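You operate a simulated robot arm through the tools that you are given. There is no shell and no other tool. Be economical: measure what you need, move in short steps, check, and stop when the job is done.

You are at the controls of a simulated two-armed robot. One attempt, no reset.

Task
Carry the loose panel with both arms and set it on the bay bench. Take the yellow hold tag and leave it in the brown tub. Push the belt drawer shut. Fetch the grey spanner and set it on the drum bench. Take the long tub and put it on the pan floor. Take the long cover and put it on the wedge card. Any order will do.

It is judged by the outcome, as a careful person would: the job done as asked, and still so three seconds after it is handed in. It fails if anything else is knocked over, pushed out of place, dropped, spilled or broken. Lids that push on must go on centred and level and be pressed home; caps that screw on are set level and turned clockwise until they are tight.

Robot
Two 7-joint arms with fingered hands on one trunk, on a base that drives. Base frame: it is fixed to the floor where the robot stands at the start and does not move with it; the origin is under the middle of the robot, x ahead of it, y to its left, z up; the surface under the hand at the start is at about z = 800. Lengths are in mm, angles in degrees, forces in N, time in s.
The left shoulder is at the start at [27, 215, 1147], the right one opposite. With the tool pointing down near the work surface each hand reaches from about 100 to 680 mm from the robot's upright axis, wherever it stands, measured 20 degrees to its own side. Places, roughly: bay bench [-400, 1000, 800]; belt drawer [-4100, 7000, 700]; brown tub [-3500, 3000, 1000]; drum bench [-2600, 6800, 900]; grey spanner [-3750, 7250, 750]; long cover (25x13x8 cm) [-800, 4000, 600]; long tub (24x15x6 cm) [-3100, 6800, 500]; loose panel (38x25x9 cm) [500, 0, 400]; pan floor [-3400, 3400, 900]; wedge card [-3250, 4250, 750]; yellow hold tag [-4250, 7250, 1000]. Payload 3.6 kg a hand.
The tool frame of a hand sits at the grasp point between the pads (the TCP): z along the fingers, y along the line on which they close. The tips reach 22 mm beyond it. The gripper opens to 132 mm. The gripper's body begins 60 mm behind the TCP. The gripper is a hand of 4 fingers: y runs from the thumb to the fingers, the wrist lies at [0, 0, -203] in the tool frame, and closing takes about 1.5 s.
Orientation is that of the tool frame in the base frame, as [roll, pitch, yaw] about the fixed x, y, z axes, in that order (R = Rz(yaw) Ry(pitch) Rx(roll)). With the fingers straight down and closing along the base's y, the tool's x points along the base's -x, its y along +y and its z along -z.

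Tools
- The arms move only by the tool servo_tool. It takes "left_series", "right_series" or both (then of equal length, played together; a hand with none holds still); each is a list of rows, each a list of 7 numbers: the turn, a rotation vector about the base's x, y, z in degrees, then the shift along the base's x, y, z in mm, then the opening, from 0 (shut) to 1 (fully open). In form: [[ax, ay, az, x, y, z, claw], ...]. A call has 1 to 8 rows; each row shifts and turns the commanded pose from where the row before left it. A row lasts 0.2 s, in which the tool goes at most 50 mm and 8.6 degrees; a call with a longer step from one row to the next is refused whole, and so is a gripper value outside its range. Where a pose cannot be reached the arm comes as near as it can. A force on the tool above 40 N (or 10 N above the force at the start of the call, whichever is more), or a blocked arm, ends the call early, and 0.2 s more pass. The fingers move at their own pace (about 108 mm/s each) and stop on an object; they squeeze with about 28 N. The grip force told is the motor's: it shows also when the fingers shut on nothing. Time passes only in rows, and 0.2 s behind the last, so rows that do not move let the fingers close. It gives the time, the measured TCP pose, the force on the tool (base axes), the opening and the grip force at its end, in the units of the frame above (readings bear some noise), with the torque about the TCP (base axes, N m) and any sound that the robot's microphone picked up.
- Cameras (640 x 400 px; columns grow to the right, rows downward): "scene" is now at [147.2, 57.9, 1047.7]; the picture's right is [0.62, -0.79, -0.00], its down [-0.39, -0.30, -0.87] and it looks along [0.68, 0.54, -0.49] (base axes); focal length 214 px, centre (320, 200). "left" rides on the left gripper at [-53, -53, -84] in its tool frame; the picture's right is [0.71, -0.71, 0.00], its down [0.53, 0.53, -0.67] and it looks along [0.47, 0.47, 0.74] (tool axes); focal length 247 px, centre (320, 200). "right" rides on the right gripper at [53, -53, -84] in its tool frame; the picture's right is [0.71, 0.71, 0.00], its down [-0.53, 0.53, -0.67] and it looks along [-0.47, 0.47, 0.74] (tool axes); focal length 247 px, centre (320, 200). There is no depth. A picture from a camera that has moved, and an enlarged one, comes with that camera's place and axes in the base frame and with its lens.
- camera(camera): a new picture of that camera. The clock stands still meanwhile.
- slide_trunk(by): slides the trunk up (or, below 0, down) by that many mm; the arms and the scene camera ride with it, the base frame stays. It gives what a move gives, with no picture.
- steer(legs): drives the robot by 1 to 6 legs, each [ahead, turn to the left] in mm and degrees, along the robot's own axes; the way and the turn of a leg run together, so that a leg with both is an arc; at most 1500 mm and 180 degrees a leg. The arms and the cameras ride along, it lands a little off, and it stops where it bumps. It gives what a move gives.
- preshape(shape, hand): the hand has 4 fingers and takes this shape, open, in about a second: jaw (thumb against the fingers, like two jaws); tri (thumb and two fingers); tip (a fingertip pinch); poke (one finger out to press); point (the index stretched); flat (the hand flat); cup (the hand cupped); fist (a fist). The gripper value then closes the fingers along that shape, each until it touches; the sizes above hold for jaw. It gives what a move gives, with no picture.
- aim_head(pan, tilt): turns the head with the scene camera to pan (to the left, within 60 degrees either way) and tilt (down, from -29 to 69), counted from straight ahead of the robot. It gives what a move gives.
- close_up(camera, box): a new picture of the part [left, top, right, bottom] of that camera's present view, enlarged. The clock stands still meanwhile.
- close_job(): hands the job in; it is judged then, once.

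Go step by step. Nothing tells you exact positions but the pictures and the camera data: compare them with the known pose of the tool, close in by small moves and look again before you grip or let go. The budget is 165 turns and 118 pictures, counting those below and the enlarged ones. Unless the task says otherwise, let go and move clear before handing in.

The tools are called as a command line: name --argument value ..., lists and objects as JSON in quotes. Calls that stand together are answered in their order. servo_tool: Moves the arms, as the interface text tells. Its arguments: {"type":"object","properties":{"left_series":{"type":"array","items":{"type":"array","items":{"type":"number"}}},"right_series":{"type":"array","items":{"type":"array","items":{"type":"number"}}}},"required":[]} The other tools are called the same way: slide_trunk (by) slides the trunk up or down; preshape (shape, hand) gives the hand a shape; steer (legs) drives the base; aim_head (pan, tilt) turns the head that bears the scene camera; camera (camera) takes a picture; close_up (camera, box) takes an enlarged picture of a part of a camera's view; close_job () hands the job in.

At the start:

```text
t: 0.0
left_ee_pos: [384.9, 457.4, 1092.3]
left_orientation: [179.9, 0.0, -179.9]
left_ft_force: [-0.7, 0.1, -0.6]
left_moment: [-0.03, -0.02, -0.01]
left_width: 132.0
left_grip_force: 0.1
left_shape: jaw
right_ee_pos: [350.0, 57.0, 992.9]
right_orientation: [-180.0, 0.1, 179.9]
right_ft_force: [0.1, -0.5, -0.5]
right_moment: [0.0, 0.03, 0.02]
right_width: 131.9
right_grip_force: 0.3
right_shape: jaw
trunk travel left (down, up): [-425.0, 251.0]
robot x, y, heading: [0.5, 0.1, 0.1]
head pan, tilt: [38.2, 29.4]
```

scene: 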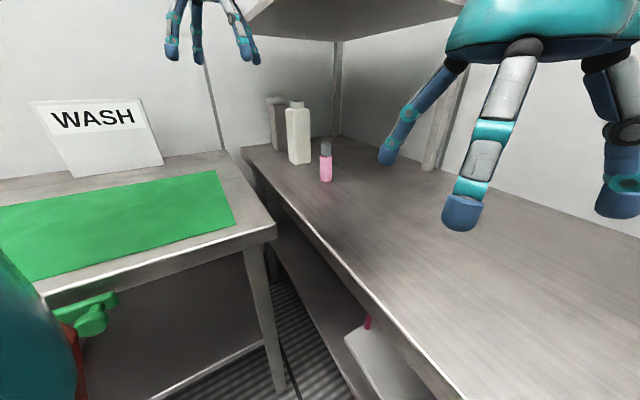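
right: 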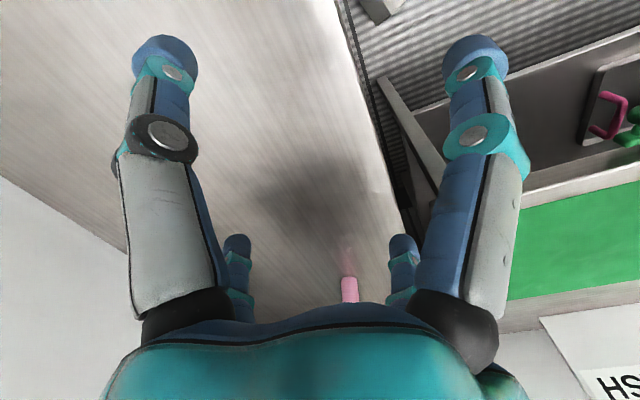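
left: 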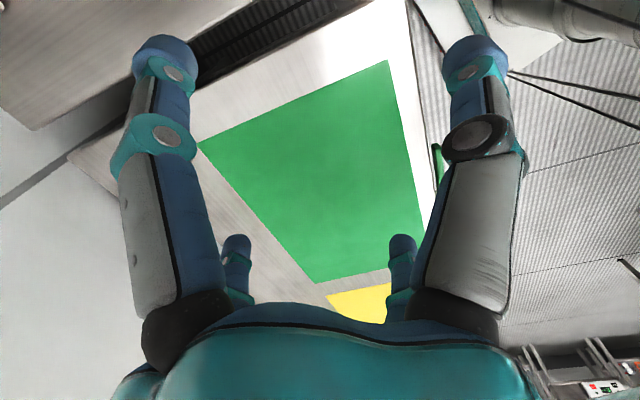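

I see a workbench ahead with a lower shelf and another bench at left with a green mat. I look straight ahead/down for the panel and further left for the surroundings.

aim_head --pan 0 --tilt 55

camera --camera "scene"

aim_head --pan 60 --tilt 20

camera --camera "scene"

```text
t: 1.0
left_ee_pos: [384.2, 457.9, 1091.9]
left_orientation: [180.0, 0.0, 180.0]
left_ft_force: [-0.8, 0.1, 0.7]
left_moment: [0.0, 0.02, -0.03]
left_width: 131.8
left_grip_force: 0.1
left_shape: jaw
right_ee_pos: [350.5, 57.8, 995.0]
right_orientation: [-180.0, -0.2, -180.0]
right_ft_force: [-0.1, 0.3, -0.7]
right_moment: [0.01, 0.01, 0.01]
right_width: 132.1
right_grip_force: 0.1
right_shape: jaw
trunk travel left (down, up): [-425.0, 251.0]
robot x, y, heading: [-0.3, -2.7, -0.2]
head pan, tilt: [0.0, 55.0]
```

```text
114 pictures are left
camera scene: at [148.1, 1.8, 1010.9], right [0.0, -1.0, 0.0], down [-0.82, 0.0, -0.57], along [0.57, 0.0, -0.82], focal length 214 px, centre (320, 200)
```

scene: 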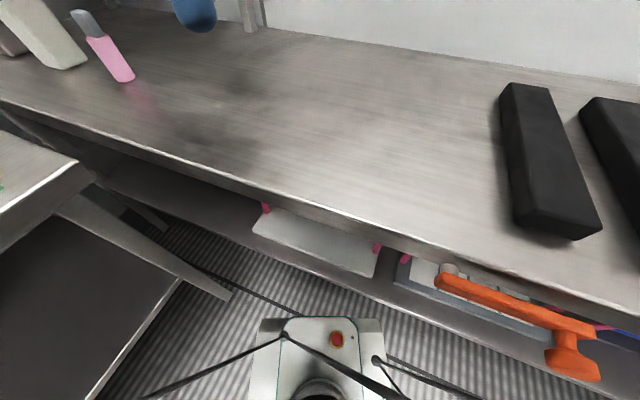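

```text
t: 2.3
left_ee_pos: [383.2, 456.9, 1091.9]
left_orientation: [-180.0, 0.0, 180.0]
left_ft_force: [-0.2, 0.6, -0.5]
left_moment: [0.01, -0.01, 0.01]
left_width: 131.7
left_grip_force: 0.1
left_shape: jaw
right_ee_pos: [349.3, 57.4, 994.6]
right_orientation: [179.9, 0.1, -180.0]
right_ft_force: [-0.6, -0.4, 0.8]
right_moment: [0.01, 0.01, 0.0]
right_width: 131.9
right_grip_force: 0.1
right_shape: jaw
trunk travel left (down, up): [-425.0, 251.0]
robot x, y, heading: [-2.3, 2.8, 0.2]
head pan, tilt: [60.0, 20.0]
```

```text
113 pictures are left
camera scene: at [122.7, 82.4, 1062.9], right [0.87, -0.5, 0.0], down [-0.17, -0.3, -0.94], along [0.47, 0.81, -0.34], focal length 214 px, centre (320, 200)
```

scene: 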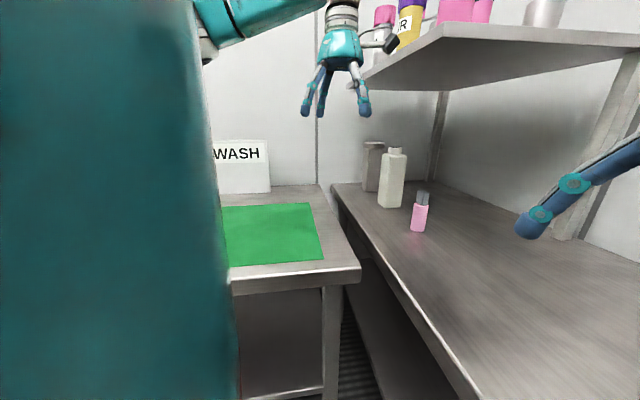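

The panel is the white tray with pink handles on the lower shelf, under the worktop edge. I back off a little and look again.

steer --legs '[[-350, 0]]'

aim_head --pan -5 --tilt 35

camera --camera "scene"

aim_head --pan 60 --tilt 15

camera --camera "scene"

```text
t: 4.6
left_ee_pos: [22.1, 459.3, 1093.1]
left_orientation: [-180.0, 0.0, -179.4]
left_ft_force: [0.7, 0.0, 0.3]
left_moment: [0.02, -0.02, -0.03]
left_width: 132.2
left_grip_force: 0.0
left_shape: jaw
right_ee_pos: [-8.8, 58.6, 993.9]
right_orientation: [180.0, 0.1, -179.4]
right_ft_force: [0.3, 0.4, -0.9]
right_moment: [0.02, 0.05, -0.03]
right_width: 131.9
right_grip_force: 0.1
right_shape: jaw
trunk travel left (down, up): [-425.0, 251.0]
robot x, y, heading: [-356.9, -0.7, 0.8]
head pan, tilt: [60.0, 20.0]
```

```text
t: 6.0
left_ee_pos: [22.9, 459.0, 1093.3]
left_orientation: [-179.9, 0.0, -179.4]
left_ft_force: [-0.6, -0.2, -0.2]
left_moment: [0.04, -0.01, -0.06]
left_width: 131.8
left_grip_force: 0.1
left_shape: jaw
right_ee_pos: [-6.2, 59.3, 994.1]
right_orientation: [180.0, -0.1, -179.4]
right_ft_force: [0.3, -0.1, 0.7]
right_moment: [-0.01, -0.03, 0.0]
right_width: 131.7
right_grip_force: 0.1
right_shape: jaw
trunk travel left (down, up): [-425.0, 251.0]
robot x, y, heading: [-358.7, -0.6, 0.9]
head pan, tilt: [-5.0, 35.0]
```

```text
112 pictures are left
camera scene: at [-192.6, -5.7, 1039.1], right [-0.08, -1.0, 0.0], down [-0.57, 0.04, -0.82], along [0.82, -0.06, -0.57], focal length 214 px, centre (320, 200)
```

scene: 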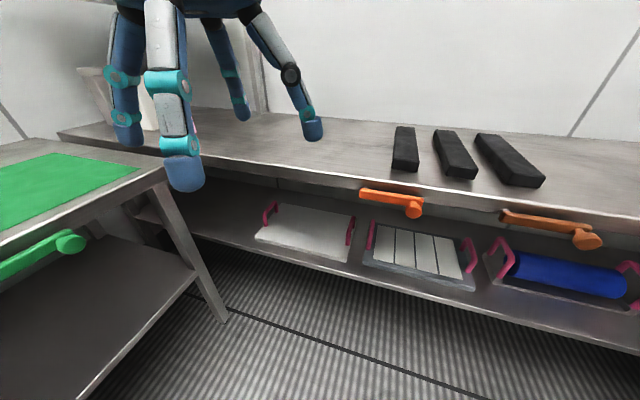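

```text
t: 7.4
left_ee_pos: [22.4, 458.9, 1092.5]
left_orientation: [-180.0, 0.0, -179.4]
left_ft_force: [-0.2, -0.5, 0.4]
left_moment: [0.02, 0.02, 0.03]
left_width: 131.9
left_grip_force: 0.0
left_shape: jaw
right_ee_pos: [-6.8, 59.9, 993.8]
right_orientation: [-179.9, -0.1, -179.4]
right_ft_force: [-0.3, -0.2, -0.3]
right_moment: [0.01, 0.04, -0.01]
right_width: 131.8
right_grip_force: 0.0
right_shape: jaw
trunk travel left (down, up): [-425.0, 251.0]
robot x, y, heading: [-356.3, 1.2, 0.3]
head pan, tilt: [60.0, 15.0]
```

```text
111 pictures are left
camera scene: at [-234.5, 82.3, 1071.1], right [0.87, -0.49, 0.0], down [-0.13, -0.23, -0.97], along [0.47, 0.84, -0.26], focal length 214 px, centre (320, 200)
```

scene: 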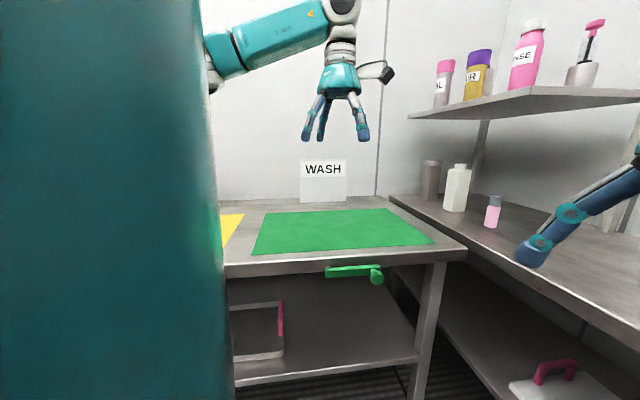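

The white tray is the panel, at about (490, 18). I turn left to look at the bay bench before fetching it.

steer --legs '[[0, 90]]'

aim_head --pan 10 --tilt 15

camera --camera "scene"

```text
t: 10.2
left_ee_pos: [-511.1, 575.2, 1093.0]
left_orientation: [180.0, -0.2, -124.6]
left_ft_force: [0.3, 0.0, -0.5]
left_moment: [0.03, -0.01, -0.01]
left_width: 132.0
left_grip_force: 0.1
left_shape: jaw
right_ee_pos: [-201.4, 322.4, 994.0]
right_orientation: [-179.9, -0.1, -124.6]
right_ft_force: [-0.1, -0.1, -0.9]
right_moment: [-0.01, 0.02, -0.01]
right_width: 131.8
right_grip_force: 0.0
right_shape: jaw
trunk travel left (down, up): [-425.0, 251.0]
robot x, y, heading: [-319.7, -23.6, 57.1]
head pan, tilt: [60.0, 15.0]
stopped in leg 1: the robot was blocked; the commanded pose is now the measured one
```

```text
t: 11.4
left_ee_pos: [-511.5, 575.5, 1093.4]
left_orientation: [179.9, -0.1, -124.6]
left_ft_force: [0.2, 0.2, -0.4]
left_moment: [-0.01, -0.02, -0.03]
left_width: 132.0
left_grip_force: 0.0
left_shape: jaw
right_ee_pos: [-199.2, 320.5, 994.5]
right_orientation: [180.0, 0.1, -124.6]
right_ft_force: [-0.2, 0.3, -0.1]
right_moment: [0.03, -0.01, -0.02]
right_width: 132.2
right_grip_force: 0.1
right_shape: jaw
trunk travel left (down, up): [-425.0, 251.0]
robot x, y, heading: [-321.4, -26.4, 57.4]
head pan, tilt: [10.0, 15.0]
```

```text
110 pictures are left
camera scene: at [-243.5, 127.8, 1071.1], right [0.92, -0.38, 0.0], down [-0.1, -0.24, -0.97], along [0.37, 0.89, -0.26], focal length 214 px, centre (320, 200)
```

scene: 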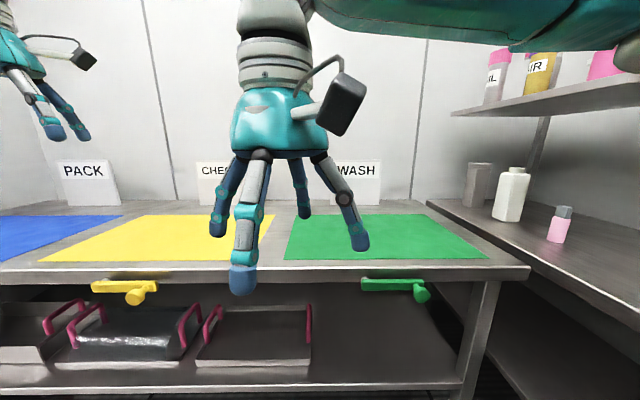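

The bay bench has green, yellow and blue mats; its middle is the yellow one. Something blocked the turn, so I look to the left and the right for it.

aim_head --pan 60 --tilt 25

camera --camera "scene"

camera --camera "left"

aim_head --pan -50 --tilt 45

camera --camera "scene"

```text
t: 12.6
left_ee_pos: [-511.7, 574.4, 1094.3]
left_orientation: [-180.0, 0.1, -124.6]
left_ft_force: [-0.1, 0.2, -0.2]
left_moment: [-0.01, 0.01, -0.02]
left_width: 132.3
left_grip_force: 0.2
left_shape: jaw
right_ee_pos: [-199.4, 320.8, 994.6]
right_orientation: [180.0, 0.0, -124.7]
right_ft_force: [0.0, -0.3, 0.5]
right_moment: [0.01, -0.03, 0.02]
right_width: 131.9
right_grip_force: 0.0
right_shape: jaw
trunk travel left (down, up): [-425.0, 251.0]
robot x, y, heading: [-316.2, -21.0, 57.4]
head pan, tilt: [60.0, 25.0]
```

```text
109 pictures are left
camera scene: at [-321.6, 123.5, 1054.9], right [0.89, 0.46, 0.0], down [0.19, -0.38, -0.91], along [-0.42, 0.81, -0.42], focal length 214 px, centre (320, 200)
```

scene: 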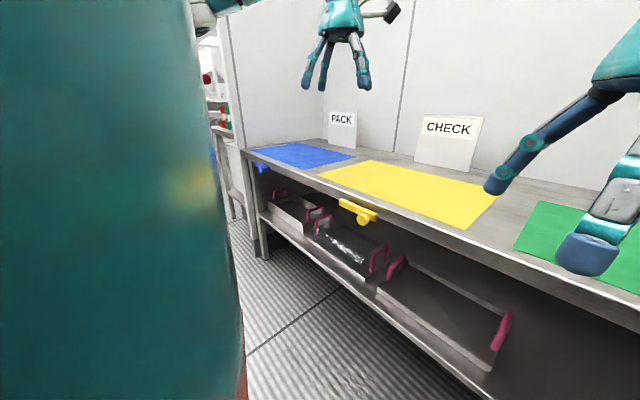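

```text
108 pictures are left
camera left: at [-434.9, 589.5, 1177.9], right [0.18, -0.98, 0.0], down [-0.73, -0.13, 0.67], along [-0.66, -0.12, -0.74], focal length 247 px, centre (320, 200)
```

left: 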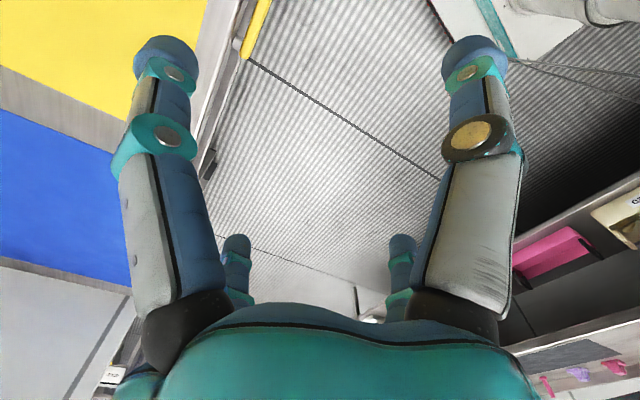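

```text
t: 14.4
left_ee_pos: [-510.7, 575.6, 1093.7]
left_orientation: [179.9, 0.0, -124.6]
left_ft_force: [-0.3, -0.1, 0.4]
left_moment: [-0.01, -0.02, 0.03]
left_width: 132.0
left_grip_force: 0.1
left_shape: jaw
right_ee_pos: [-200.5, 321.1, 996.1]
right_orientation: [179.9, 0.0, -124.6]
right_ft_force: [0.4, -0.1, 0.5]
right_moment: [0.02, 0.01, -0.01]
right_width: 131.9
right_grip_force: 0.1
right_shape: jaw
trunk travel left (down, up): [-425.0, 251.0]
robot x, y, heading: [-321.2, -20.6, 57.4]
head pan, tilt: [-50.0, 45.0]
```

```text
107 pictures are left
camera scene: at [-198.8, 51.9, 1024.3], right [0.13, -0.99, 0.0], down [-0.7, -0.09, -0.71], along [0.7, 0.09, -0.71], focal length 214 px, centre (320, 200)
```

scene: 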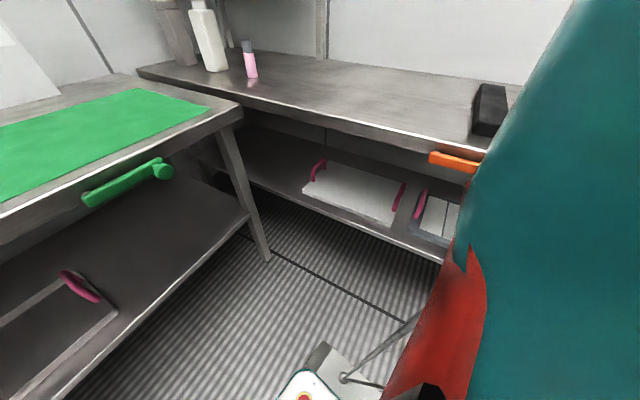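

The room is turned about −22° to my frame; panel-bench front edge lies about 230 mm along its normal, bay bench 480 mm along its own. I drive to stand in front of the panel, facing its bench squarely.

steer --legs '[[220, 0], [0, -79.4]]'

aim_head --pan 0 --tilt 40

camera --camera "scene"

```text
t: 18.6
left_ee_pos: [207.3, 638.6, 1095.0]
left_orientation: [179.8, 0.0, 177.4]
left_ft_force: [0.5, 0.4, 0.8]
left_moment: [0.02, 0.01, -0.01]
left_width: 131.6
left_grip_force: 0.1
left_shape: jaw
right_ee_pos: [156.6, 240.8, 995.8]
right_orientation: [-179.9, -0.2, 177.5]
right_ft_force: [0.5, -0.1, 0.0]
right_moment: [0.01, 0.02, 0.03]
right_width: 131.9
right_grip_force: 0.2
right_shape: jaw
trunk travel left (down, up): [-425.0, 251.0]
robot x, y, heading: [-204.1, 200.7, -1.9]
head pan, tilt: [-50.0, 45.0]
stopped in leg 2: the robot was blocked; the commanded pose is now the measured one
```

```text
t: 19.7
left_ee_pos: [206.8, 640.5, 1094.1]
left_orientation: [179.9, -0.1, 177.6]
left_ft_force: [-0.1, 0.1, -0.1]
left_moment: [0.01, 0.0, -0.01]
left_width: 131.8
left_grip_force: 0.0
left_shape: jaw
right_ee_pos: [156.1, 242.6, 996.5]
right_orientation: [-180.0, 0.0, 177.6]
right_ft_force: [1.0, -0.7, 0.1]
right_moment: [0.01, -0.03, -0.03]
right_width: 132.0
right_grip_force: 0.0
right_shape: jaw
trunk travel left (down, up): [-425.0, 251.0]
robot x, y, heading: [-201.3, 200.2, -2.2]
head pan, tilt: [0.0, 40.0]
```

```text
106 pictures are left
camera scene: at [-41.3, 196.5, 1031.5], right [-0.04, -1.0, 0.0], down [-0.64, 0.02, -0.77], along [0.76, -0.03, -0.64], focal length 214 px, centre (320, 200)
```

scene: 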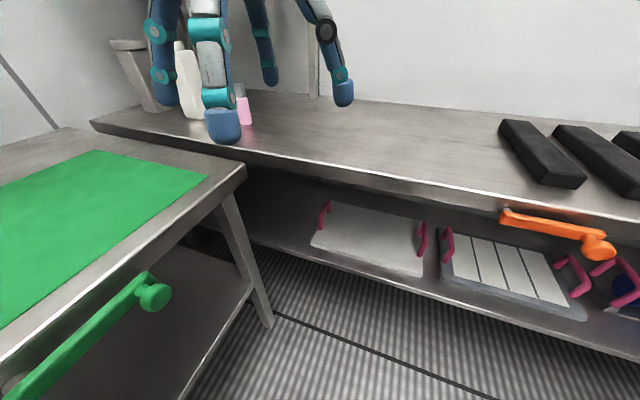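

The base corner seems to touch the bay bench frame. I back slightly and finish the turn.

steer --legs '[[-80, 0], [0, -19.8]]'

```text
t: 21.9
left_ee_pos: [253.3, 478.1, 1093.7]
left_orientation: [179.9, 0.0, 157.5]
left_ft_force: [0.0, -0.4, -0.2]
left_moment: [-0.01, 0.01, -0.03]
left_width: 131.8
left_grip_force: 0.2
left_shape: jaw
right_ee_pos: [70.2, 118.5, 995.8]
right_orientation: [180.0, -0.1, 157.7]
right_ft_force: [0.7, 0.0, -0.4]
right_moment: [0.0, 0.02, 0.02]
right_width: 131.8
right_grip_force: 0.0
right_shape: jaw
trunk travel left (down, up): [-425.0, 251.0]
robot x, y, heading: [-273.0, 219.9, -22.1]
head pan, tilt: [0.0, 40.0]
```

Now at heading −22°, square to the bench. I bring both hands in front, pitched 45° forward.

servo_tool --left_series '[[-2.81, -6.95, 0, -14.8, -23.2, 0, 1], [-2.81, -6.95, 0, -14.8, -23.2, 0, 1], [-2.81, -6.95, 0, -14.8, -23.2, 0, 1], [-2.81, -6.95, 0, -14.8, -23.2, 0, 1], [-2.81, -6.95, 0, -14.8, -23.2, 0, 1], [-2.81, -6.95, 0, -14.8, -23.2, 0, 1]]' --right_series '[[-2.81, -6.95, 0, -6.8, -16.7, 0, 1], [-2.81, -6.95, 0, -6.8, -16.7, 0, 1], [-2.81, -6.95, 0, -6.8, -16.7, 0, 1], [-2.81, -6.95, 0, -6.8, -16.7, 0, 1], [-2.81, -6.95, 0, -6.8, -16.7, 0, 1], [-2.81, -6.95, 0, -6.8, -16.7, 0, 1]]'

camera --camera "scene"

```text
t: 23.3
left_ee_pos: [206.4, 330.3, 1115.9]
left_orientation: [179.5, 45.0, 157.6]
left_ft_force: [0.5, 0.0, 0.6]
left_moment: [-0.02, -0.02, 0.01]
left_width: 132.0
left_grip_force: 0.1
left_shape: jaw
left hand out of reach, approached as far as the arm can: row 5, 6
right_ee_pos: [27.3, 21.1, 998.2]
right_orientation: [179.5, 45.1, 157.4]
right_ft_force: [0.5, 0.3, 0.6]
right_moment: [0.0, 0.01, -0.01]
right_width: 131.9
right_grip_force: 0.0
right_shape: jaw
trunk travel left (down, up): [-425.0, 251.0]
robot x, y, heading: [-278.4, 219.4, -22.1]
head pan, tilt: [0.0, 40.0]
```

```text
105 pictures are left
camera scene: at [-126.6, 158.8, 1031.6], right [-0.38, -0.93, 0.0], down [-0.6, 0.24, -0.77], along [0.71, -0.29, -0.64], focal length 214 px, centre (320, 200)
```

scene: 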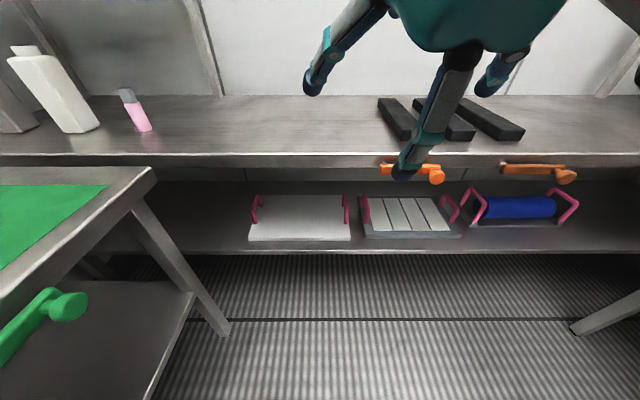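

A square view: panel centre near (e1 470, e2 175) in room axes, handles at each end. I zoom in on the handles.

close_up --camera "scene" --box '[235, 170, 395, 270]'

slide_trunk --by -250

camera --camera "scene"

```text
4.00 times, centred on (315, 220) of scene
camera zoom: at [-126.6, 158.8, 1031.6], right [-0.38, -0.93, 0.0], down [-0.6, 0.24, -0.77], along [0.71, -0.29, -0.64], focal length 858 px, centre (340, 120)
```

zoom: 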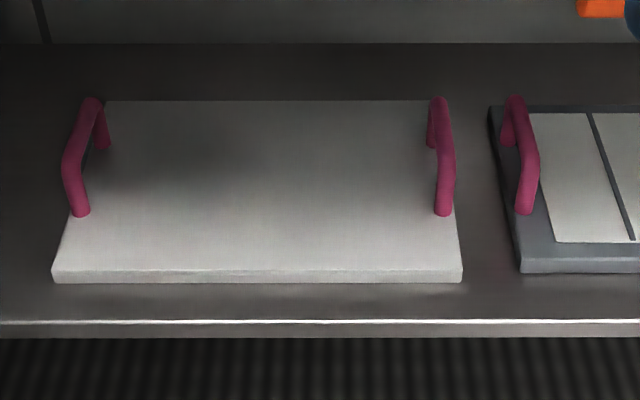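

```text
t: 25.9
left_ee_pos: [253.3, 344.2, 839.9]
left_orientation: [168.0, 38.8, 156.6]
left_ft_force: [-0.2, -0.1, 0.4]
left_moment: [-0.02, 0.02, -0.01]
left_width: 131.9
left_grip_force: 0.1
left_shape: jaw
right_ee_pos: [26.8, 3.3, 747.6]
right_orientation: [177.9, 44.7, 155.9]
right_ft_force: [0.3, 0.1, 0.6]
right_moment: [-0.04, -0.02, 0.01]
right_width: 131.9
right_grip_force: 0.1
right_shape: jaw
trunk travel left (down, up): [-175.0, 501.0]
robot x, y, heading: [-270.0, 217.3, -23.4]
head pan, tilt: [0.0, 40.0]
```

```text
103 pictures are left
camera scene: at [-126.2, 136.1, 775.2], right [-0.39, -0.92, -0.03], down [-0.58, 0.27, -0.77], along [0.71, -0.29, -0.64], focal length 214 px, centre (320, 200)
```

scene: 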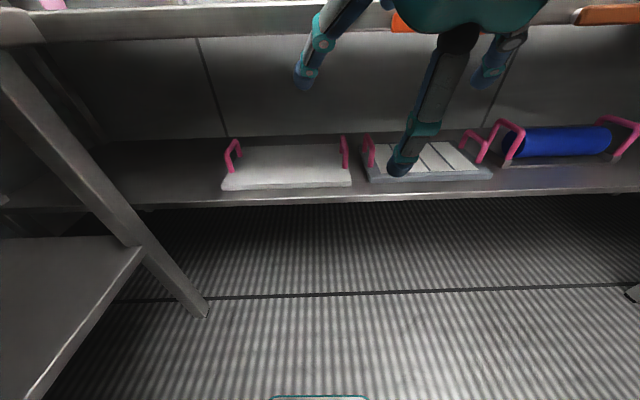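

The left arm touched the bay bench while lowering, so I raise the trunk again, and back off with an offset so the arms can be stretched forward instead.

slide_trunk --by 250

steer --legs '[[-80, 18], [-100, 0], [-80, -18]]'

aim_head --pan 40 --tilt 35

camera --camera "scene"

```text
t: 26.4
left_ee_pos: [250.6, 347.4, 849.9]
left_orientation: [170.3, 39.1, 157.8]
left_ft_force: [-1.0, -0.1, -2.7]
left_moment: [0.04, -0.09, 0.07]
left_width: 131.9
left_grip_force: 0.1
left_shape: jaw
right_ee_pos: [28.6, 10.1, 760.4]
right_orientation: [178.6, 45.1, 156.9]
right_ft_force: [0.0, -0.3, 0.2]
right_moment: [0.01, -0.04, 0.03]
right_width: 132.0
right_grip_force: 0.0
right_shape: jaw
trunk travel left (down, up): [-188.0, 488.0]
robot x, y, heading: [-266.3, 217.1, -23.5]
head pan, tilt: [0.0, 40.0]
stopped: the arm was blocked; the commanded pose is now the measured one
```

```text
t: 27.5
left_ee_pos: [263.6, 406.5, 865.4]
left_orientation: [172.2, 39.8, 164.1]
left_ft_force: [-0.3, 0.8, 4.0]
left_moment: [0.1, 0.15, -0.05]
left_width: 131.8
left_grip_force: 0.0
left_shape: jaw
right_ee_pos: [56.8, 53.5, 759.0]
right_orientation: [-180.0, 45.0, 163.9]
right_ft_force: [0.9, 0.1, 0.4]
right_moment: [-0.02, -0.03, 0.0]
right_width: 132.0
right_grip_force: 0.1
right_shape: jaw
trunk travel left (down, up): [-188.0, 488.0]
robot x, y, heading: [-263.0, 214.7, -24.1]
head pan, tilt: [0.0, 40.0]
stopped in leg 1: the force on the tool passed its limit at 65 N (the readings are from after the stop); the commanded pose is now the measured one
```

```text
t: 28.6
left_ee_pos: [262.3, 405.3, 867.0]
left_orientation: [172.3, 39.9, 163.9]
left_ft_force: [0.3, 0.0, 0.4]
left_moment: [0.02, 0.0, 0.01]
left_width: 132.1
left_grip_force: 0.1
left_shape: jaw
right_ee_pos: [57.3, 53.1, 761.1]
right_orientation: [-179.9, 45.0, 163.8]
right_ft_force: [-1.0, -0.7, -0.1]
right_moment: [-0.01, 0.0, 0.03]
right_width: 132.1
right_grip_force: 0.1
right_shape: jaw
trunk travel left (down, up): [-188.0, 488.0]
robot x, y, heading: [-266.5, 213.4, -24.0]
head pan, tilt: [40.0, 35.0]
```

```text
102 pictures are left
camera scene: at [-108.4, 208.1, 793.6], right [0.27, -0.96, 0.0], down [-0.55, -0.16, -0.82], along [0.79, 0.22, -0.57], focal length 214 px, centre (320, 200)
```

scene: 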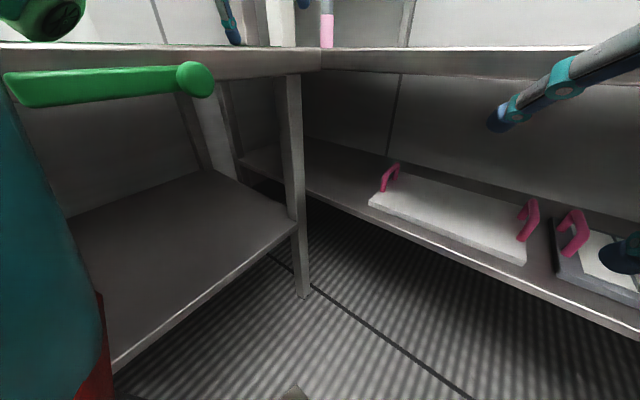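

I check what the left arm is up against before moving anything more.

aim_head --pan 58 --tilt 0

camera --camera "scene"

camera --camera "left"

```text
t: 29.6
left_ee_pos: [262.0, 406.5, 866.5]
left_orientation: [172.3, 39.9, 164.0]
left_ft_force: [0.0, -0.9, 0.2]
left_moment: [-0.02, 0.0, 0.03]
left_width: 132.3
left_grip_force: 0.0
left_shape: jaw
right_ee_pos: [55.8, 52.6, 762.1]
right_orientation: [-180.0, 45.1, 163.9]
right_ft_force: [-0.6, 0.5, -0.2]
right_moment: [-0.01, 0.02, 0.01]
right_width: 131.8
right_grip_force: 0.0
right_shape: jaw
trunk travel left (down, up): [-188.0, 488.0]
robot x, y, heading: [-264.6, 215.5, -24.3]
head pan, tilt: [58.0, 0.0]
```

```text
101 pictures are left
camera scene: at [-118.7, 234.2, 849.7], right [0.56, -0.83, 0.0], down [0.0, 0.0, -1.0], along [0.83, 0.56, 0.0], focal length 214 px, centre (320, 200)
```

scene: 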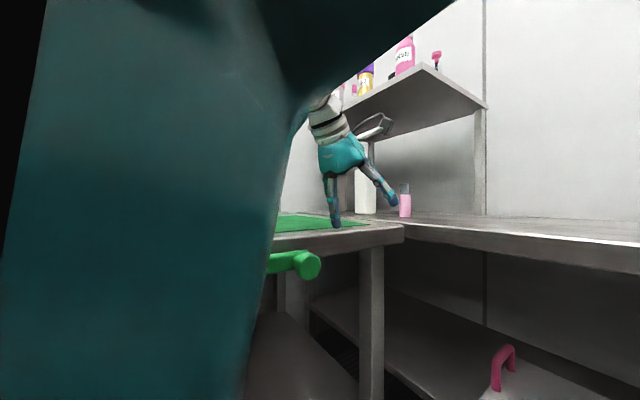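

```text
100 pictures are left
camera left: at [238.7, 347.3, 959.3], right [-0.66, -0.54, -0.53], down [-0.72, 0.66, 0.22], along [0.22, 0.53, -0.82], focal length 247 px, centre (320, 200)
```

left: 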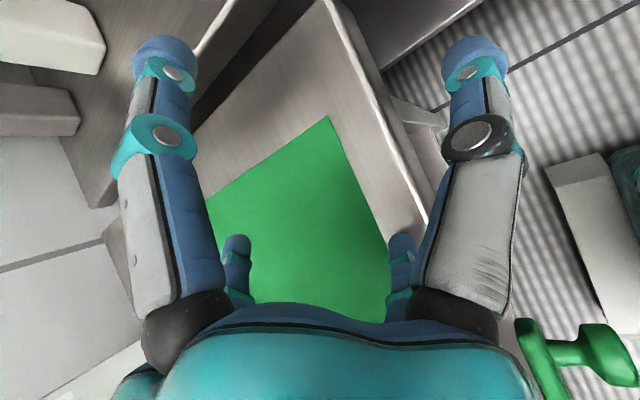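

The left hand hovers over the bench corner and the elbow is probably under its edge or lever. I draw the hand off the bench carefully, towards the aisle and forward.

servo_tool --left_series '[[0, 0, 0, 3, -22, 8, 1], [0, 0, 0, 3, -22, 8, 1], [0, 0, 0, 3, -22, 8, 1], [0, 0, 0, 3, -22, 8, 1]]'

```text
t: 30.6
left_ee_pos: [278.5, 316.1, 892.6]
left_orientation: [173.2, 39.5, 164.2]
left_ft_force: [-0.1, -0.2, 0.0]
left_moment: [-0.03, 0.04, 0.01]
left_width: 132.2
left_grip_force: 0.0
left_shape: jaw
right_ee_pos: [60.3, 52.3, 757.8]
right_orientation: [-179.7, 44.7, 163.9]
right_ft_force: [0.3, -0.4, 0.1]
right_moment: [-0.02, -0.02, -0.01]
right_width: 132.1
right_grip_force: 0.0
right_shape: jaw
trunk travel left (down, up): [-188.0, 488.0]
robot x, y, heading: [-262.6, 215.4, -24.2]
head pan, tilt: [58.0, 0.0]
```

servo_tool --left_series '[[0, 0, 0, 25, -23, 5, 1], [0, 0, 0, 25, -23, 5, 1], [0, 0, 0, 25, -23, 5, 1], [0, 0, 0, 25, -23, 5, 1], [0, 0, 0, 25, -23, 5, 1]]'

camera --camera "scene"

```text
t: 31.8
left_ee_pos: [404.2, 202.6, 921.1]
left_orientation: [173.1, 39.4, 164.2]
left_ft_force: [0.2, 0.0, -0.3]
left_moment: [-0.02, 0.0, 0.01]
left_width: 132.2
left_grip_force: 0.1
left_shape: jaw
right_ee_pos: [60.4, 53.5, 759.1]
right_orientation: [-179.7, 44.7, 164.0]
right_ft_force: [-0.2, 0.2, 0.0]
right_moment: [-0.01, 0.0, -0.01]
right_width: 131.9
right_grip_force: 0.0
right_shape: jaw
trunk travel left (down, up): [-188.0, 488.0]
robot x, y, heading: [-262.2, 217.4, -24.0]
head pan, tilt: [58.0, 0.0]
```

```text
99 pictures are left
camera scene: at [-114.2, 234.6, 848.7], right [0.56, -0.83, 0.0], down [0.0, 0.0, -1.0], along [0.83, 0.56, 0.0], focal length 214 px, centre (320, 200)
```

scene: 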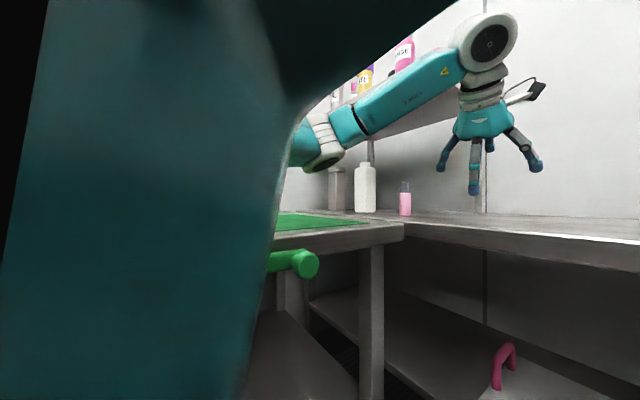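

Now the forearm and elbow are clear above the bench. I raise the trunk.

slide_trunk --by 120

```text
t: 33.3
left_ee_pos: [403.8, 200.6, 1037.7]
left_orientation: [173.2, 39.2, 164.2]
left_ft_force: [-0.6, 0.3, -0.2]
left_moment: [0.01, -0.01, 0.0]
left_width: 132.1
left_grip_force: 0.0
left_shape: jaw
right_ee_pos: [61.8, 52.8, 878.8]
right_orientation: [-179.9, 44.5, 163.9]
right_ft_force: [-0.1, 0.3, 0.1]
right_moment: [0.01, -0.04, -0.02]
right_width: 131.8
right_grip_force: 0.0
right_shape: jaw
trunk travel left (down, up): [-308.0, 368.0]
robot x, y, heading: [-264.0, 215.6, -24.2]
head pan, tilt: [58.0, 0.0]
```

Before driving, I look to the right side to learn the free space.

aim_head --pan -58 --tilt 20

camera --camera "scene"

camera --camera "right"

```text
t: 35.2
left_ee_pos: [404.0, 200.1, 1039.0]
left_orientation: [173.1, 39.4, 164.2]
left_ft_force: [0.2, 0.4, 0.9]
left_moment: [0.01, 0.02, 0.0]
left_width: 132.1
left_grip_force: 0.0
left_shape: jaw
right_ee_pos: [59.5, 52.6, 878.3]
right_orientation: [-179.8, 44.7, 163.9]
right_ft_force: [0.1, 0.2, 0.9]
right_moment: [0.0, 0.01, 0.04]
right_width: 131.9
right_grip_force: 0.0
right_shape: jaw
trunk travel left (down, up): [-308.0, 368.0]
robot x, y, heading: [-261.8, 215.4, -24.5]
head pan, tilt: [-58.0, 20.0]
```

```text
98 pictures are left
camera scene: at [-178.7, 93.3, 941.9], right [-0.99, -0.14, 0.0], down [-0.05, 0.34, -0.94], along [0.13, -0.93, -0.34], focal length 214 px, centre (320, 200)
```

scene: 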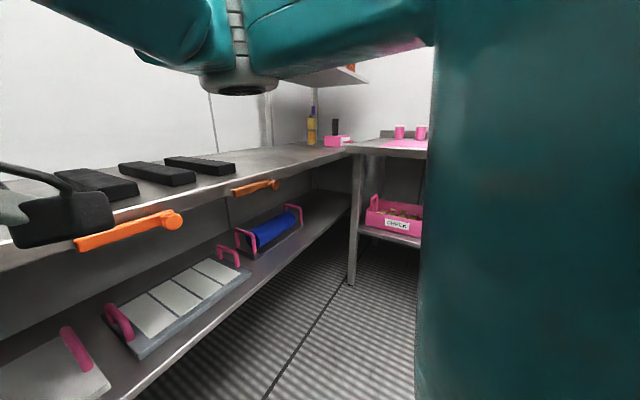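

```text
97 pictures are left
camera right: at [-46.4, 28.9, 902.4], right [-0.29, 0.82, -0.5], down [0.06, 0.53, 0.84], along [0.96, 0.21, -0.2], focal length 247 px, centre (320, 200)
```

right: 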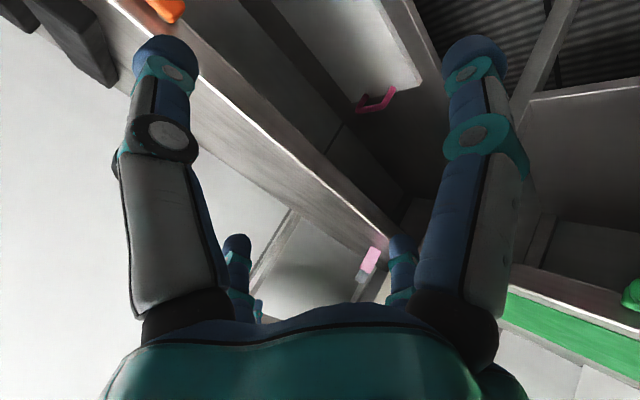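

There's plenty of room behind (opposite bench is over a metre away). I back off with a small sidestep in short legs.

steer --legs '[[-80, 20], [-110, 0], [-80, -18]]'

```text
t: 38.6
left_ee_pos: [138.2, 269.0, 1038.4]
left_orientation: [173.1, 39.5, 166.3]
left_ft_force: [0.5, 0.4, -0.3]
left_moment: [0.03, -0.01, 0.01]
left_width: 132.0
left_grip_force: 0.0
left_shape: jaw
right_ee_pos: [-199.5, 109.5, 880.0]
right_orientation: [-179.8, 44.8, 166.0]
right_ft_force: [0.4, 0.4, 0.4]
right_moment: [0.0, -0.02, -0.02]
right_width: 132.1
right_grip_force: 0.0
right_shape: jaw
trunk travel left (down, up): [-308.0, 368.0]
robot x, y, heading: [-525.4, 266.3, -22.0]
head pan, tilt: [-58.0, 20.0]
```

Robot is now at room (−587, 50). I stretch both hands forward side by side at the handle spacing.

servo_tool --left_series '[[-0.82, -0.41, -1.65, 12.5, 2.2, -23.8, 1], [-0.82, -0.41, -1.65, 12.5, 2.2, -23.8, 1], [-0.82, -0.41, -1.65, 12.5, 2.2, -23.8, 1], [-0.82, -0.41, -1.65, 12.5, 2.2, -23.8, 1], [-0.82, -0.41, -1.65, 12.5, 2.2, -23.8, 1], [-0.82, -0.41, -1.65, 12.5, 2.2, -23.8, 1], [-0.82, -0.41, -1.65, 12.5, 2.2, -23.8, 1], [-0.82, -0.41, -1.65, 12.5, 2.2, -23.8, 1]]' --right_series '[[0, 0, -1, 37.9, -19.4, -4, 1], [0, 0, -1, 37.9, -19.4, -4, 1], [0, 0, -1, 37.9, -19.4, -4, 1], [0, 0, -1, 37.9, -19.4, -4, 1], [0, 0, -1, 37.9, -19.4, -4, 1], [0, 0, -1, 37.9, -19.4, -4, 1], [0, 0, -1, 37.9, -19.4, -4, 1], [0, 0, -1, 37.9, -19.4, -4, 1]]'

aim_head --pan 35 --tilt 25

camera --camera "scene"

```text
t: 40.4
left_ee_pos: [237.5, 287.8, 846.7]
left_orientation: [-179.9, 44.7, 157.8]
left_ft_force: [0.3, 0.2, 0.4]
left_moment: [-0.03, 0.01, 0.0]
left_width: 131.9
left_grip_force: 0.0
left_shape: jaw
right_ee_pos: [105.9, -41.9, 845.3]
right_orientation: [-179.7, 44.5, 158.1]
right_ft_force: [-0.8, 0.2, 0.2]
right_moment: [0.02, 0.01, 0.02]
right_width: 132.0
right_grip_force: 0.1
right_shape: jaw
trunk travel left (down, up): [-308.0, 368.0]
robot x, y, heading: [-522.0, 268.2, -22.4]
head pan, tilt: [-58.0, 20.0]
```

```text
t: 42.1
left_ee_pos: [237.6, 287.5, 847.1]
left_orientation: [-179.8, 44.6, 157.8]
left_ft_force: [0.6, -0.7, -0.2]
left_moment: [-0.01, 0.0, -0.01]
left_width: 131.7
left_grip_force: 0.1
left_shape: jaw
right_ee_pos: [104.7, -42.4, 845.4]
right_orientation: [-179.8, 44.8, 158.0]
right_ft_force: [-0.2, 0.0, 0.2]
right_moment: [0.0, -0.02, -0.02]
right_width: 132.1
right_grip_force: 0.2
right_shape: jaw
trunk travel left (down, up): [-308.0, 368.0]
robot x, y, heading: [-526.8, 272.2, -22.0]
head pan, tilt: [35.0, 25.0]
```

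```text
96 pictures are left
camera scene: at [-362.8, 260.6, 933.7], right [0.22, -0.97, 0.0], down [-0.41, -0.09, -0.91], along [0.88, 0.2, -0.42], focal length 214 px, centre (320, 200)
```

scene: 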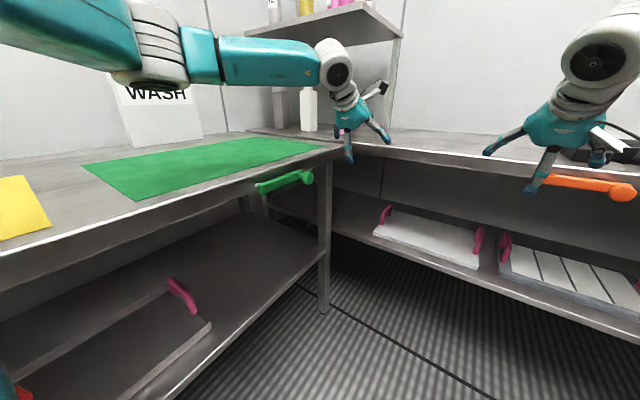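

The left elbow would pass close to the bay bench edge when lowered; I'll sidestep the robot ~60 mm right first (trunk up a bit during it).

slide_trunk --by 80

steer --legs '[[-60, 20], [-150, 0], [0, -20]]'

```text
t: 43.2
left_ee_pos: [237.7, 288.1, 928.2]
left_orientation: [-179.9, 44.5, 157.7]
left_ft_force: [-0.5, 0.6, -0.2]
left_moment: [0.01, -0.04, 0.04]
left_width: 132.2
left_grip_force: 0.0
left_shape: jaw
right_ee_pos: [103.7, -43.9, 926.9]
right_orientation: [-179.7, 44.7, 158.1]
right_ft_force: [-0.1, 0.1, 0.1]
right_moment: [-0.03, 0.0, 0.0]
right_width: 132.0
right_grip_force: 0.1
right_shape: jaw
trunk travel left (down, up): [-388.0, 288.0]
robot x, y, heading: [-524.3, 270.8, -21.9]
head pan, tilt: [35.0, 25.0]
```

```text
t: 44.8
left_ee_pos: [130.4, 553.0, 930.8]
left_orientation: [-179.9, 44.6, 177.2]
left_ft_force: [0.8, 0.2, 0.0]
left_moment: [0.05, 0.02, 0.0]
left_width: 131.8
left_grip_force: 0.1
left_shape: jaw
right_ee_pos: [114.3, 194.1, 929.7]
right_orientation: [-179.7, 44.8, 177.5]
right_ft_force: [-1.1, 0.7, 0.6]
right_moment: [-0.03, -0.01, 0.0]
right_width: 132.2
right_grip_force: 0.1
right_shape: jaw
trunk travel left (down, up): [-388.0, 288.0]
robot x, y, heading: [-581.9, 266.2, -4.7]
head pan, tilt: [35.0, 25.0]
stopped in leg 1: the robot was blocked; the commanded pose is now the measured one
```

Blocked again; I look to both sides downwards to find what is in the way.

aim_head --pan 60 --tilt 45

camera --camera "scene"

aim_head --pan -60 --tilt 45

camera --camera "scene"

```text
t: 45.7
left_ee_pos: [131.4, 550.5, 931.0]
left_orientation: [-179.9, 44.7, 177.1]
left_ft_force: [-0.8, -0.5, 0.1]
left_moment: [0.02, -0.01, 0.05]
left_width: 132.1
left_grip_force: 0.1
left_shape: jaw
right_ee_pos: [116.7, 193.3, 928.9]
right_orientation: [-179.8, 44.8, 177.4]
right_ft_force: [0.5, 0.2, 0.0]
right_moment: [-0.03, -0.02, 0.01]
right_width: 132.0
right_grip_force: 0.1
right_shape: jaw
trunk travel left (down, up): [-388.0, 288.0]
robot x, y, heading: [-586.0, 265.7, -4.9]
head pan, tilt: [60.0, 45.0]
```

```text
95 pictures are left
camera scene: at [-459.6, 328.2, 986.2], right [0.82, -0.57, 0.0], down [-0.4, -0.58, -0.71], along [0.4, 0.58, -0.71], focal length 214 px, centre (320, 200)
```

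scene: 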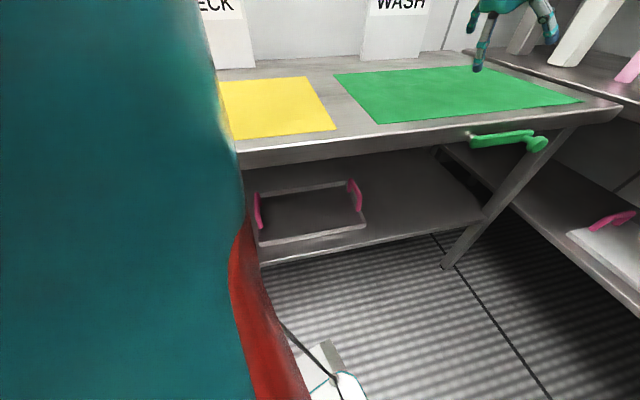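

```text
t: 47.7
left_ee_pos: [131.7, 551.0, 928.7]
left_orientation: [-179.9, 44.6, 177.1]
left_ft_force: [0.1, 0.3, 0.1]
left_moment: [-0.05, -0.02, 0.0]
left_width: 132.0
left_grip_force: 0.0
left_shape: jaw
right_ee_pos: [116.2, 192.3, 928.4]
right_orientation: [-179.7, 44.9, 177.6]
right_ft_force: [0.8, -0.5, 0.0]
right_moment: [0.0, 0.02, -0.03]
right_width: 131.8
right_grip_force: 0.1
right_shape: jaw
trunk travel left (down, up): [-388.0, 288.0]
robot x, y, heading: [-578.6, 266.6, -4.7]
head pan, tilt: [-60.0, 45.0]
```

```text
94 pictures are left
camera scene: at [-471.2, 187.9, 986.1], right [-0.9, -0.43, 0.0], down [-0.3, 0.64, -0.71], along [0.3, -0.64, -0.71], focal length 214 px, centre (320, 200)
```

scene: 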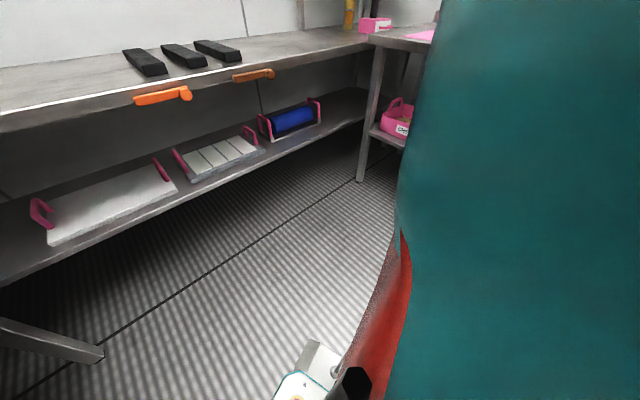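

I see no obstacle ahead or at the sides; I turn right in short legs to inspect what lies behind.

steer --legs '[[0, -25], [0, -25], [0, -25]]'

camera --camera "scene"

```text
t: 51.0
left_ee_pos: [88.2, -104.4, 931.4]
left_orientation: [-179.9, 44.6, 126.4]
left_ft_force: [0.9, 0.5, -0.9]
left_moment: [-0.01, 0.03, -0.05]
left_width: 131.8
left_grip_force: 0.1
left_shape: jaw
right_ee_pos: [-197.0, -319.1, 931.3]
right_orientation: [-180.0, 44.7, 126.8]
right_ft_force: [-0.2, 1.1, 0.1]
right_moment: [0.03, -0.03, -0.02]
right_width: 132.0
right_grip_force: 0.1
right_shape: jaw
trunk travel left (down, up): [-388.0, 288.0]
robot x, y, heading: [-544.9, 292.2, -55.9]
head pan, tilt: [-60.0, 45.0]
stopped in leg 3: the robot was blocked; the commanded pose is now the measured one
```

```text
93 pictures are left
camera scene: at [-540.0, 156.0, 986.0], right [-0.9, 0.43, 0.0], down [0.31, 0.64, -0.71], along [-0.31, -0.64, -0.71], focal length 214 px, centre (320, 200)
```

scene: 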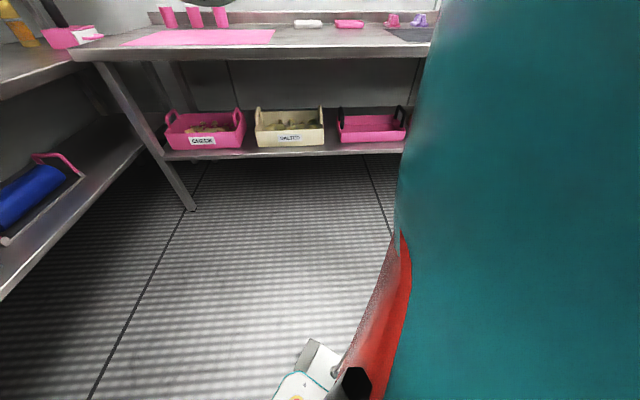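

steer --legs '[[0, -40]]'

camera --camera "scene"

```text
t: 53.4
left_ee_pos: [-328.8, -428.4, 930.7]
left_orientation: [-179.8, 44.5, 85.3]
left_ft_force: [1.0, -0.1, -0.4]
left_moment: [-0.02, 0.0, 0.01]
left_width: 132.3
left_grip_force: 0.0
left_shape: jaw
right_ee_pos: [-685.3, -402.0, 930.2]
right_orientation: [-179.9, 44.7, 85.7]
right_ft_force: [-0.2, 1.0, 0.0]
right_moment: [0.01, 0.02, 0.0]
right_width: 132.1
right_grip_force: 0.1
right_shape: jaw
trunk travel left (down, up): [-388.0, 288.0]
robot x, y, heading: [-509.8, 282.0, -96.7]
head pan, tilt: [-60.0, 45.0]
```

```text
92 pictures are left
camera scene: at [-594.6, 176.4, 986.1], right [-0.39, 0.92, 0.0], down [0.65, 0.28, -0.71], along [-0.65, -0.28, -0.71], focal length 214 px, centre (320, 200)
```

scene: 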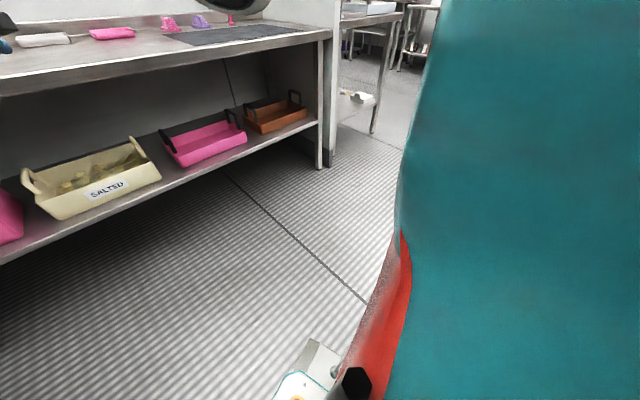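

It turned freely: the "blocks" are only drift over big turns (pivot is ~46 mm ahead of the reported centre), so nothing is behind me. I turn back in ≤43° calls with a sidestep.

steer --legs '[[0, 42]]'

steer --legs '[[0, 43]]'

steer --legs '[[-140, 0], [0, -10]]'

```text
t: 55.8
left_ee_pos: [99.5, -129.1, 930.6]
left_orientation: [-179.9, 44.5, 127.2]
left_ft_force: [0.2, -0.2, -0.7]
left_moment: [0.04, 0.02, -0.02]
left_width: 132.0
left_grip_force: 0.2
left_shape: jaw
right_ee_pos: [-184.5, -347.1, 930.4]
right_orientation: [-179.9, 44.8, 127.3]
right_ft_force: [0.4, -0.4, -0.1]
right_moment: [-0.01, 0.03, 0.01]
right_width: 131.9
right_grip_force: 0.1
right_shape: jaw
trunk travel left (down, up): [-388.0, 288.0]
robot x, y, heading: [-538.0, 262.3, -55.3]
head pan, tilt: [-60.0, 45.0]
```

```text
t: 58.1
left_ee_pos: [202.2, 372.1, 933.4]
left_orientation: [-179.7, 44.6, 167.1]
left_ft_force: [0.5, 0.2, 0.6]
left_moment: [0.0, 0.01, 0.0]
left_width: 132.1
left_grip_force: 0.0
left_shape: jaw
right_ee_pos: [125.2, 22.3, 934.4]
right_orientation: [-179.7, 45.0, 167.4]
right_ft_force: [-0.2, 0.1, -0.4]
right_moment: [0.03, -0.02, -0.01]
right_width: 132.0
right_grip_force: 0.1
right_shape: jaw
trunk travel left (down, up): [-388.0, 288.0]
robot x, y, heading: [-545.0, 223.6, -15.2]
head pan, tilt: [-60.0, 45.0]
stopped in leg 1: the robot was blocked; the commanded pose is now the measured one
```

```text
t: 60.1
left_ee_pos: [81.8, 276.5, 932.9]
left_orientation: [-179.9, 44.6, 157.1]
left_ft_force: [0.2, -0.8, -0.7]
left_moment: [0.02, 0.02, 0.0]
left_width: 132.0
left_grip_force: 0.0
left_shape: jaw
right_ee_pos: [-54.3, -55.6, 930.6]
right_orientation: [-179.8, 45.0, 157.5]
right_ft_force: [-0.7, -0.2, -0.3]
right_moment: [0.0, -0.03, 0.03]
right_width: 131.9
right_grip_force: 0.2
right_shape: jaw
trunk travel left (down, up): [-388.0, 288.0]
robot x, y, heading: [-684.2, 273.6, -25.2]
head pan, tilt: [-60.0, 45.0]
```

Now at room (−737, −3). I straighten by 3° and lower the trunk.

steer --legs '[[0, 3.2]]'

slide_trunk --by -375

aim_head --pan 0 --tilt 15

camera --camera "scene"

```text
t: 60.9
left_ee_pos: [80.7, 320.7, 933.9]
left_orientation: [-179.9, 44.6, 160.4]
left_ft_force: [-0.3, 0.8, 0.3]
left_moment: [-0.02, -0.04, 0.0]
left_width: 132.0
left_grip_force: 0.2
left_shape: jaw
right_ee_pos: [-37.3, -18.7, 932.9]
right_orientation: [-179.9, 44.8, 160.7]
right_ft_force: [0.0, -0.2, -0.7]
right_moment: [0.0, -0.04, -0.02]
right_width: 131.9
right_grip_force: 0.1
right_shape: jaw
trunk travel left (down, up): [-388.0, 288.0]
robot x, y, heading: [-682.6, 264.4, -22.0]
head pan, tilt: [-60.0, 45.0]
```

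```text
t: 62.7
left_ee_pos: [86.8, 314.9, 776.1]
left_orientation: [179.9, 46.9, 159.2]
left_ft_force: [7.6, -1.9, 8.1]
left_moment: [0.56, -0.12, -0.46]
left_width: 132.0
left_grip_force: 0.0
left_shape: jaw
right_ee_pos: [-35.9, -19.0, 753.3]
right_orientation: [-179.8, 44.3, 160.7]
right_ft_force: [0.1, -0.1, -0.1]
right_moment: [0.05, -0.01, -0.02]
right_width: 132.1
right_grip_force: 0.1
right_shape: jaw
trunk travel left (down, up): [-215.0, 460.0]
robot x, y, heading: [-683.8, 267.2, -22.0]
head pan, tilt: [-60.0, 45.0]
stopped: the force on the tool passed its limit at 51 N (the readings are from after the stop); the commanded pose is now the measured one
```

```text
t: 64.0
left_ee_pos: [85.5, 314.5, 776.5]
left_orientation: [179.7, 46.6, 159.3]
left_ft_force: [15.6, -3.4, 14.0]
left_moment: [0.96, -0.16, -1.09]
left_width: 132.1
left_grip_force: 0.1
left_shape: jaw
right_ee_pos: [-37.3, -19.7, 755.2]
right_orientation: [-179.8, 44.5, 160.7]
right_ft_force: [-0.8, -0.4, -0.1]
right_moment: [-0.01, -0.05, -0.01]
right_width: 132.0
right_grip_force: 0.0
right_shape: jaw
trunk travel left (down, up): [-215.0, 460.0]
robot x, y, heading: [-678.7, 267.9, -22.3]
head pan, tilt: [0.0, 15.0]
```

```text
91 pictures are left
camera scene: at [-519.8, 202.3, 853.1], right [-0.38, -0.93, 0.0], down [-0.24, 0.1, -0.97], along [0.89, -0.36, -0.26], focal length 214 px, centre (320, 200)
```

scene: 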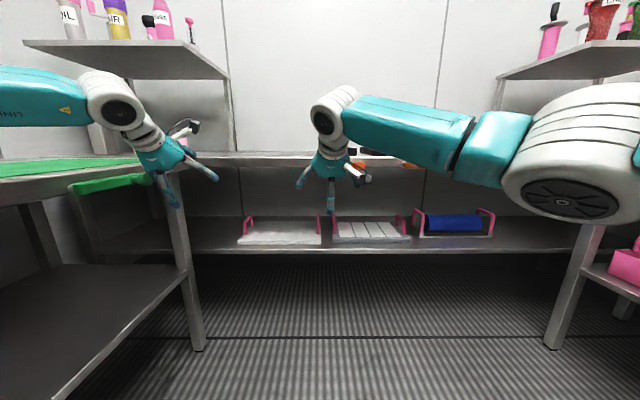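

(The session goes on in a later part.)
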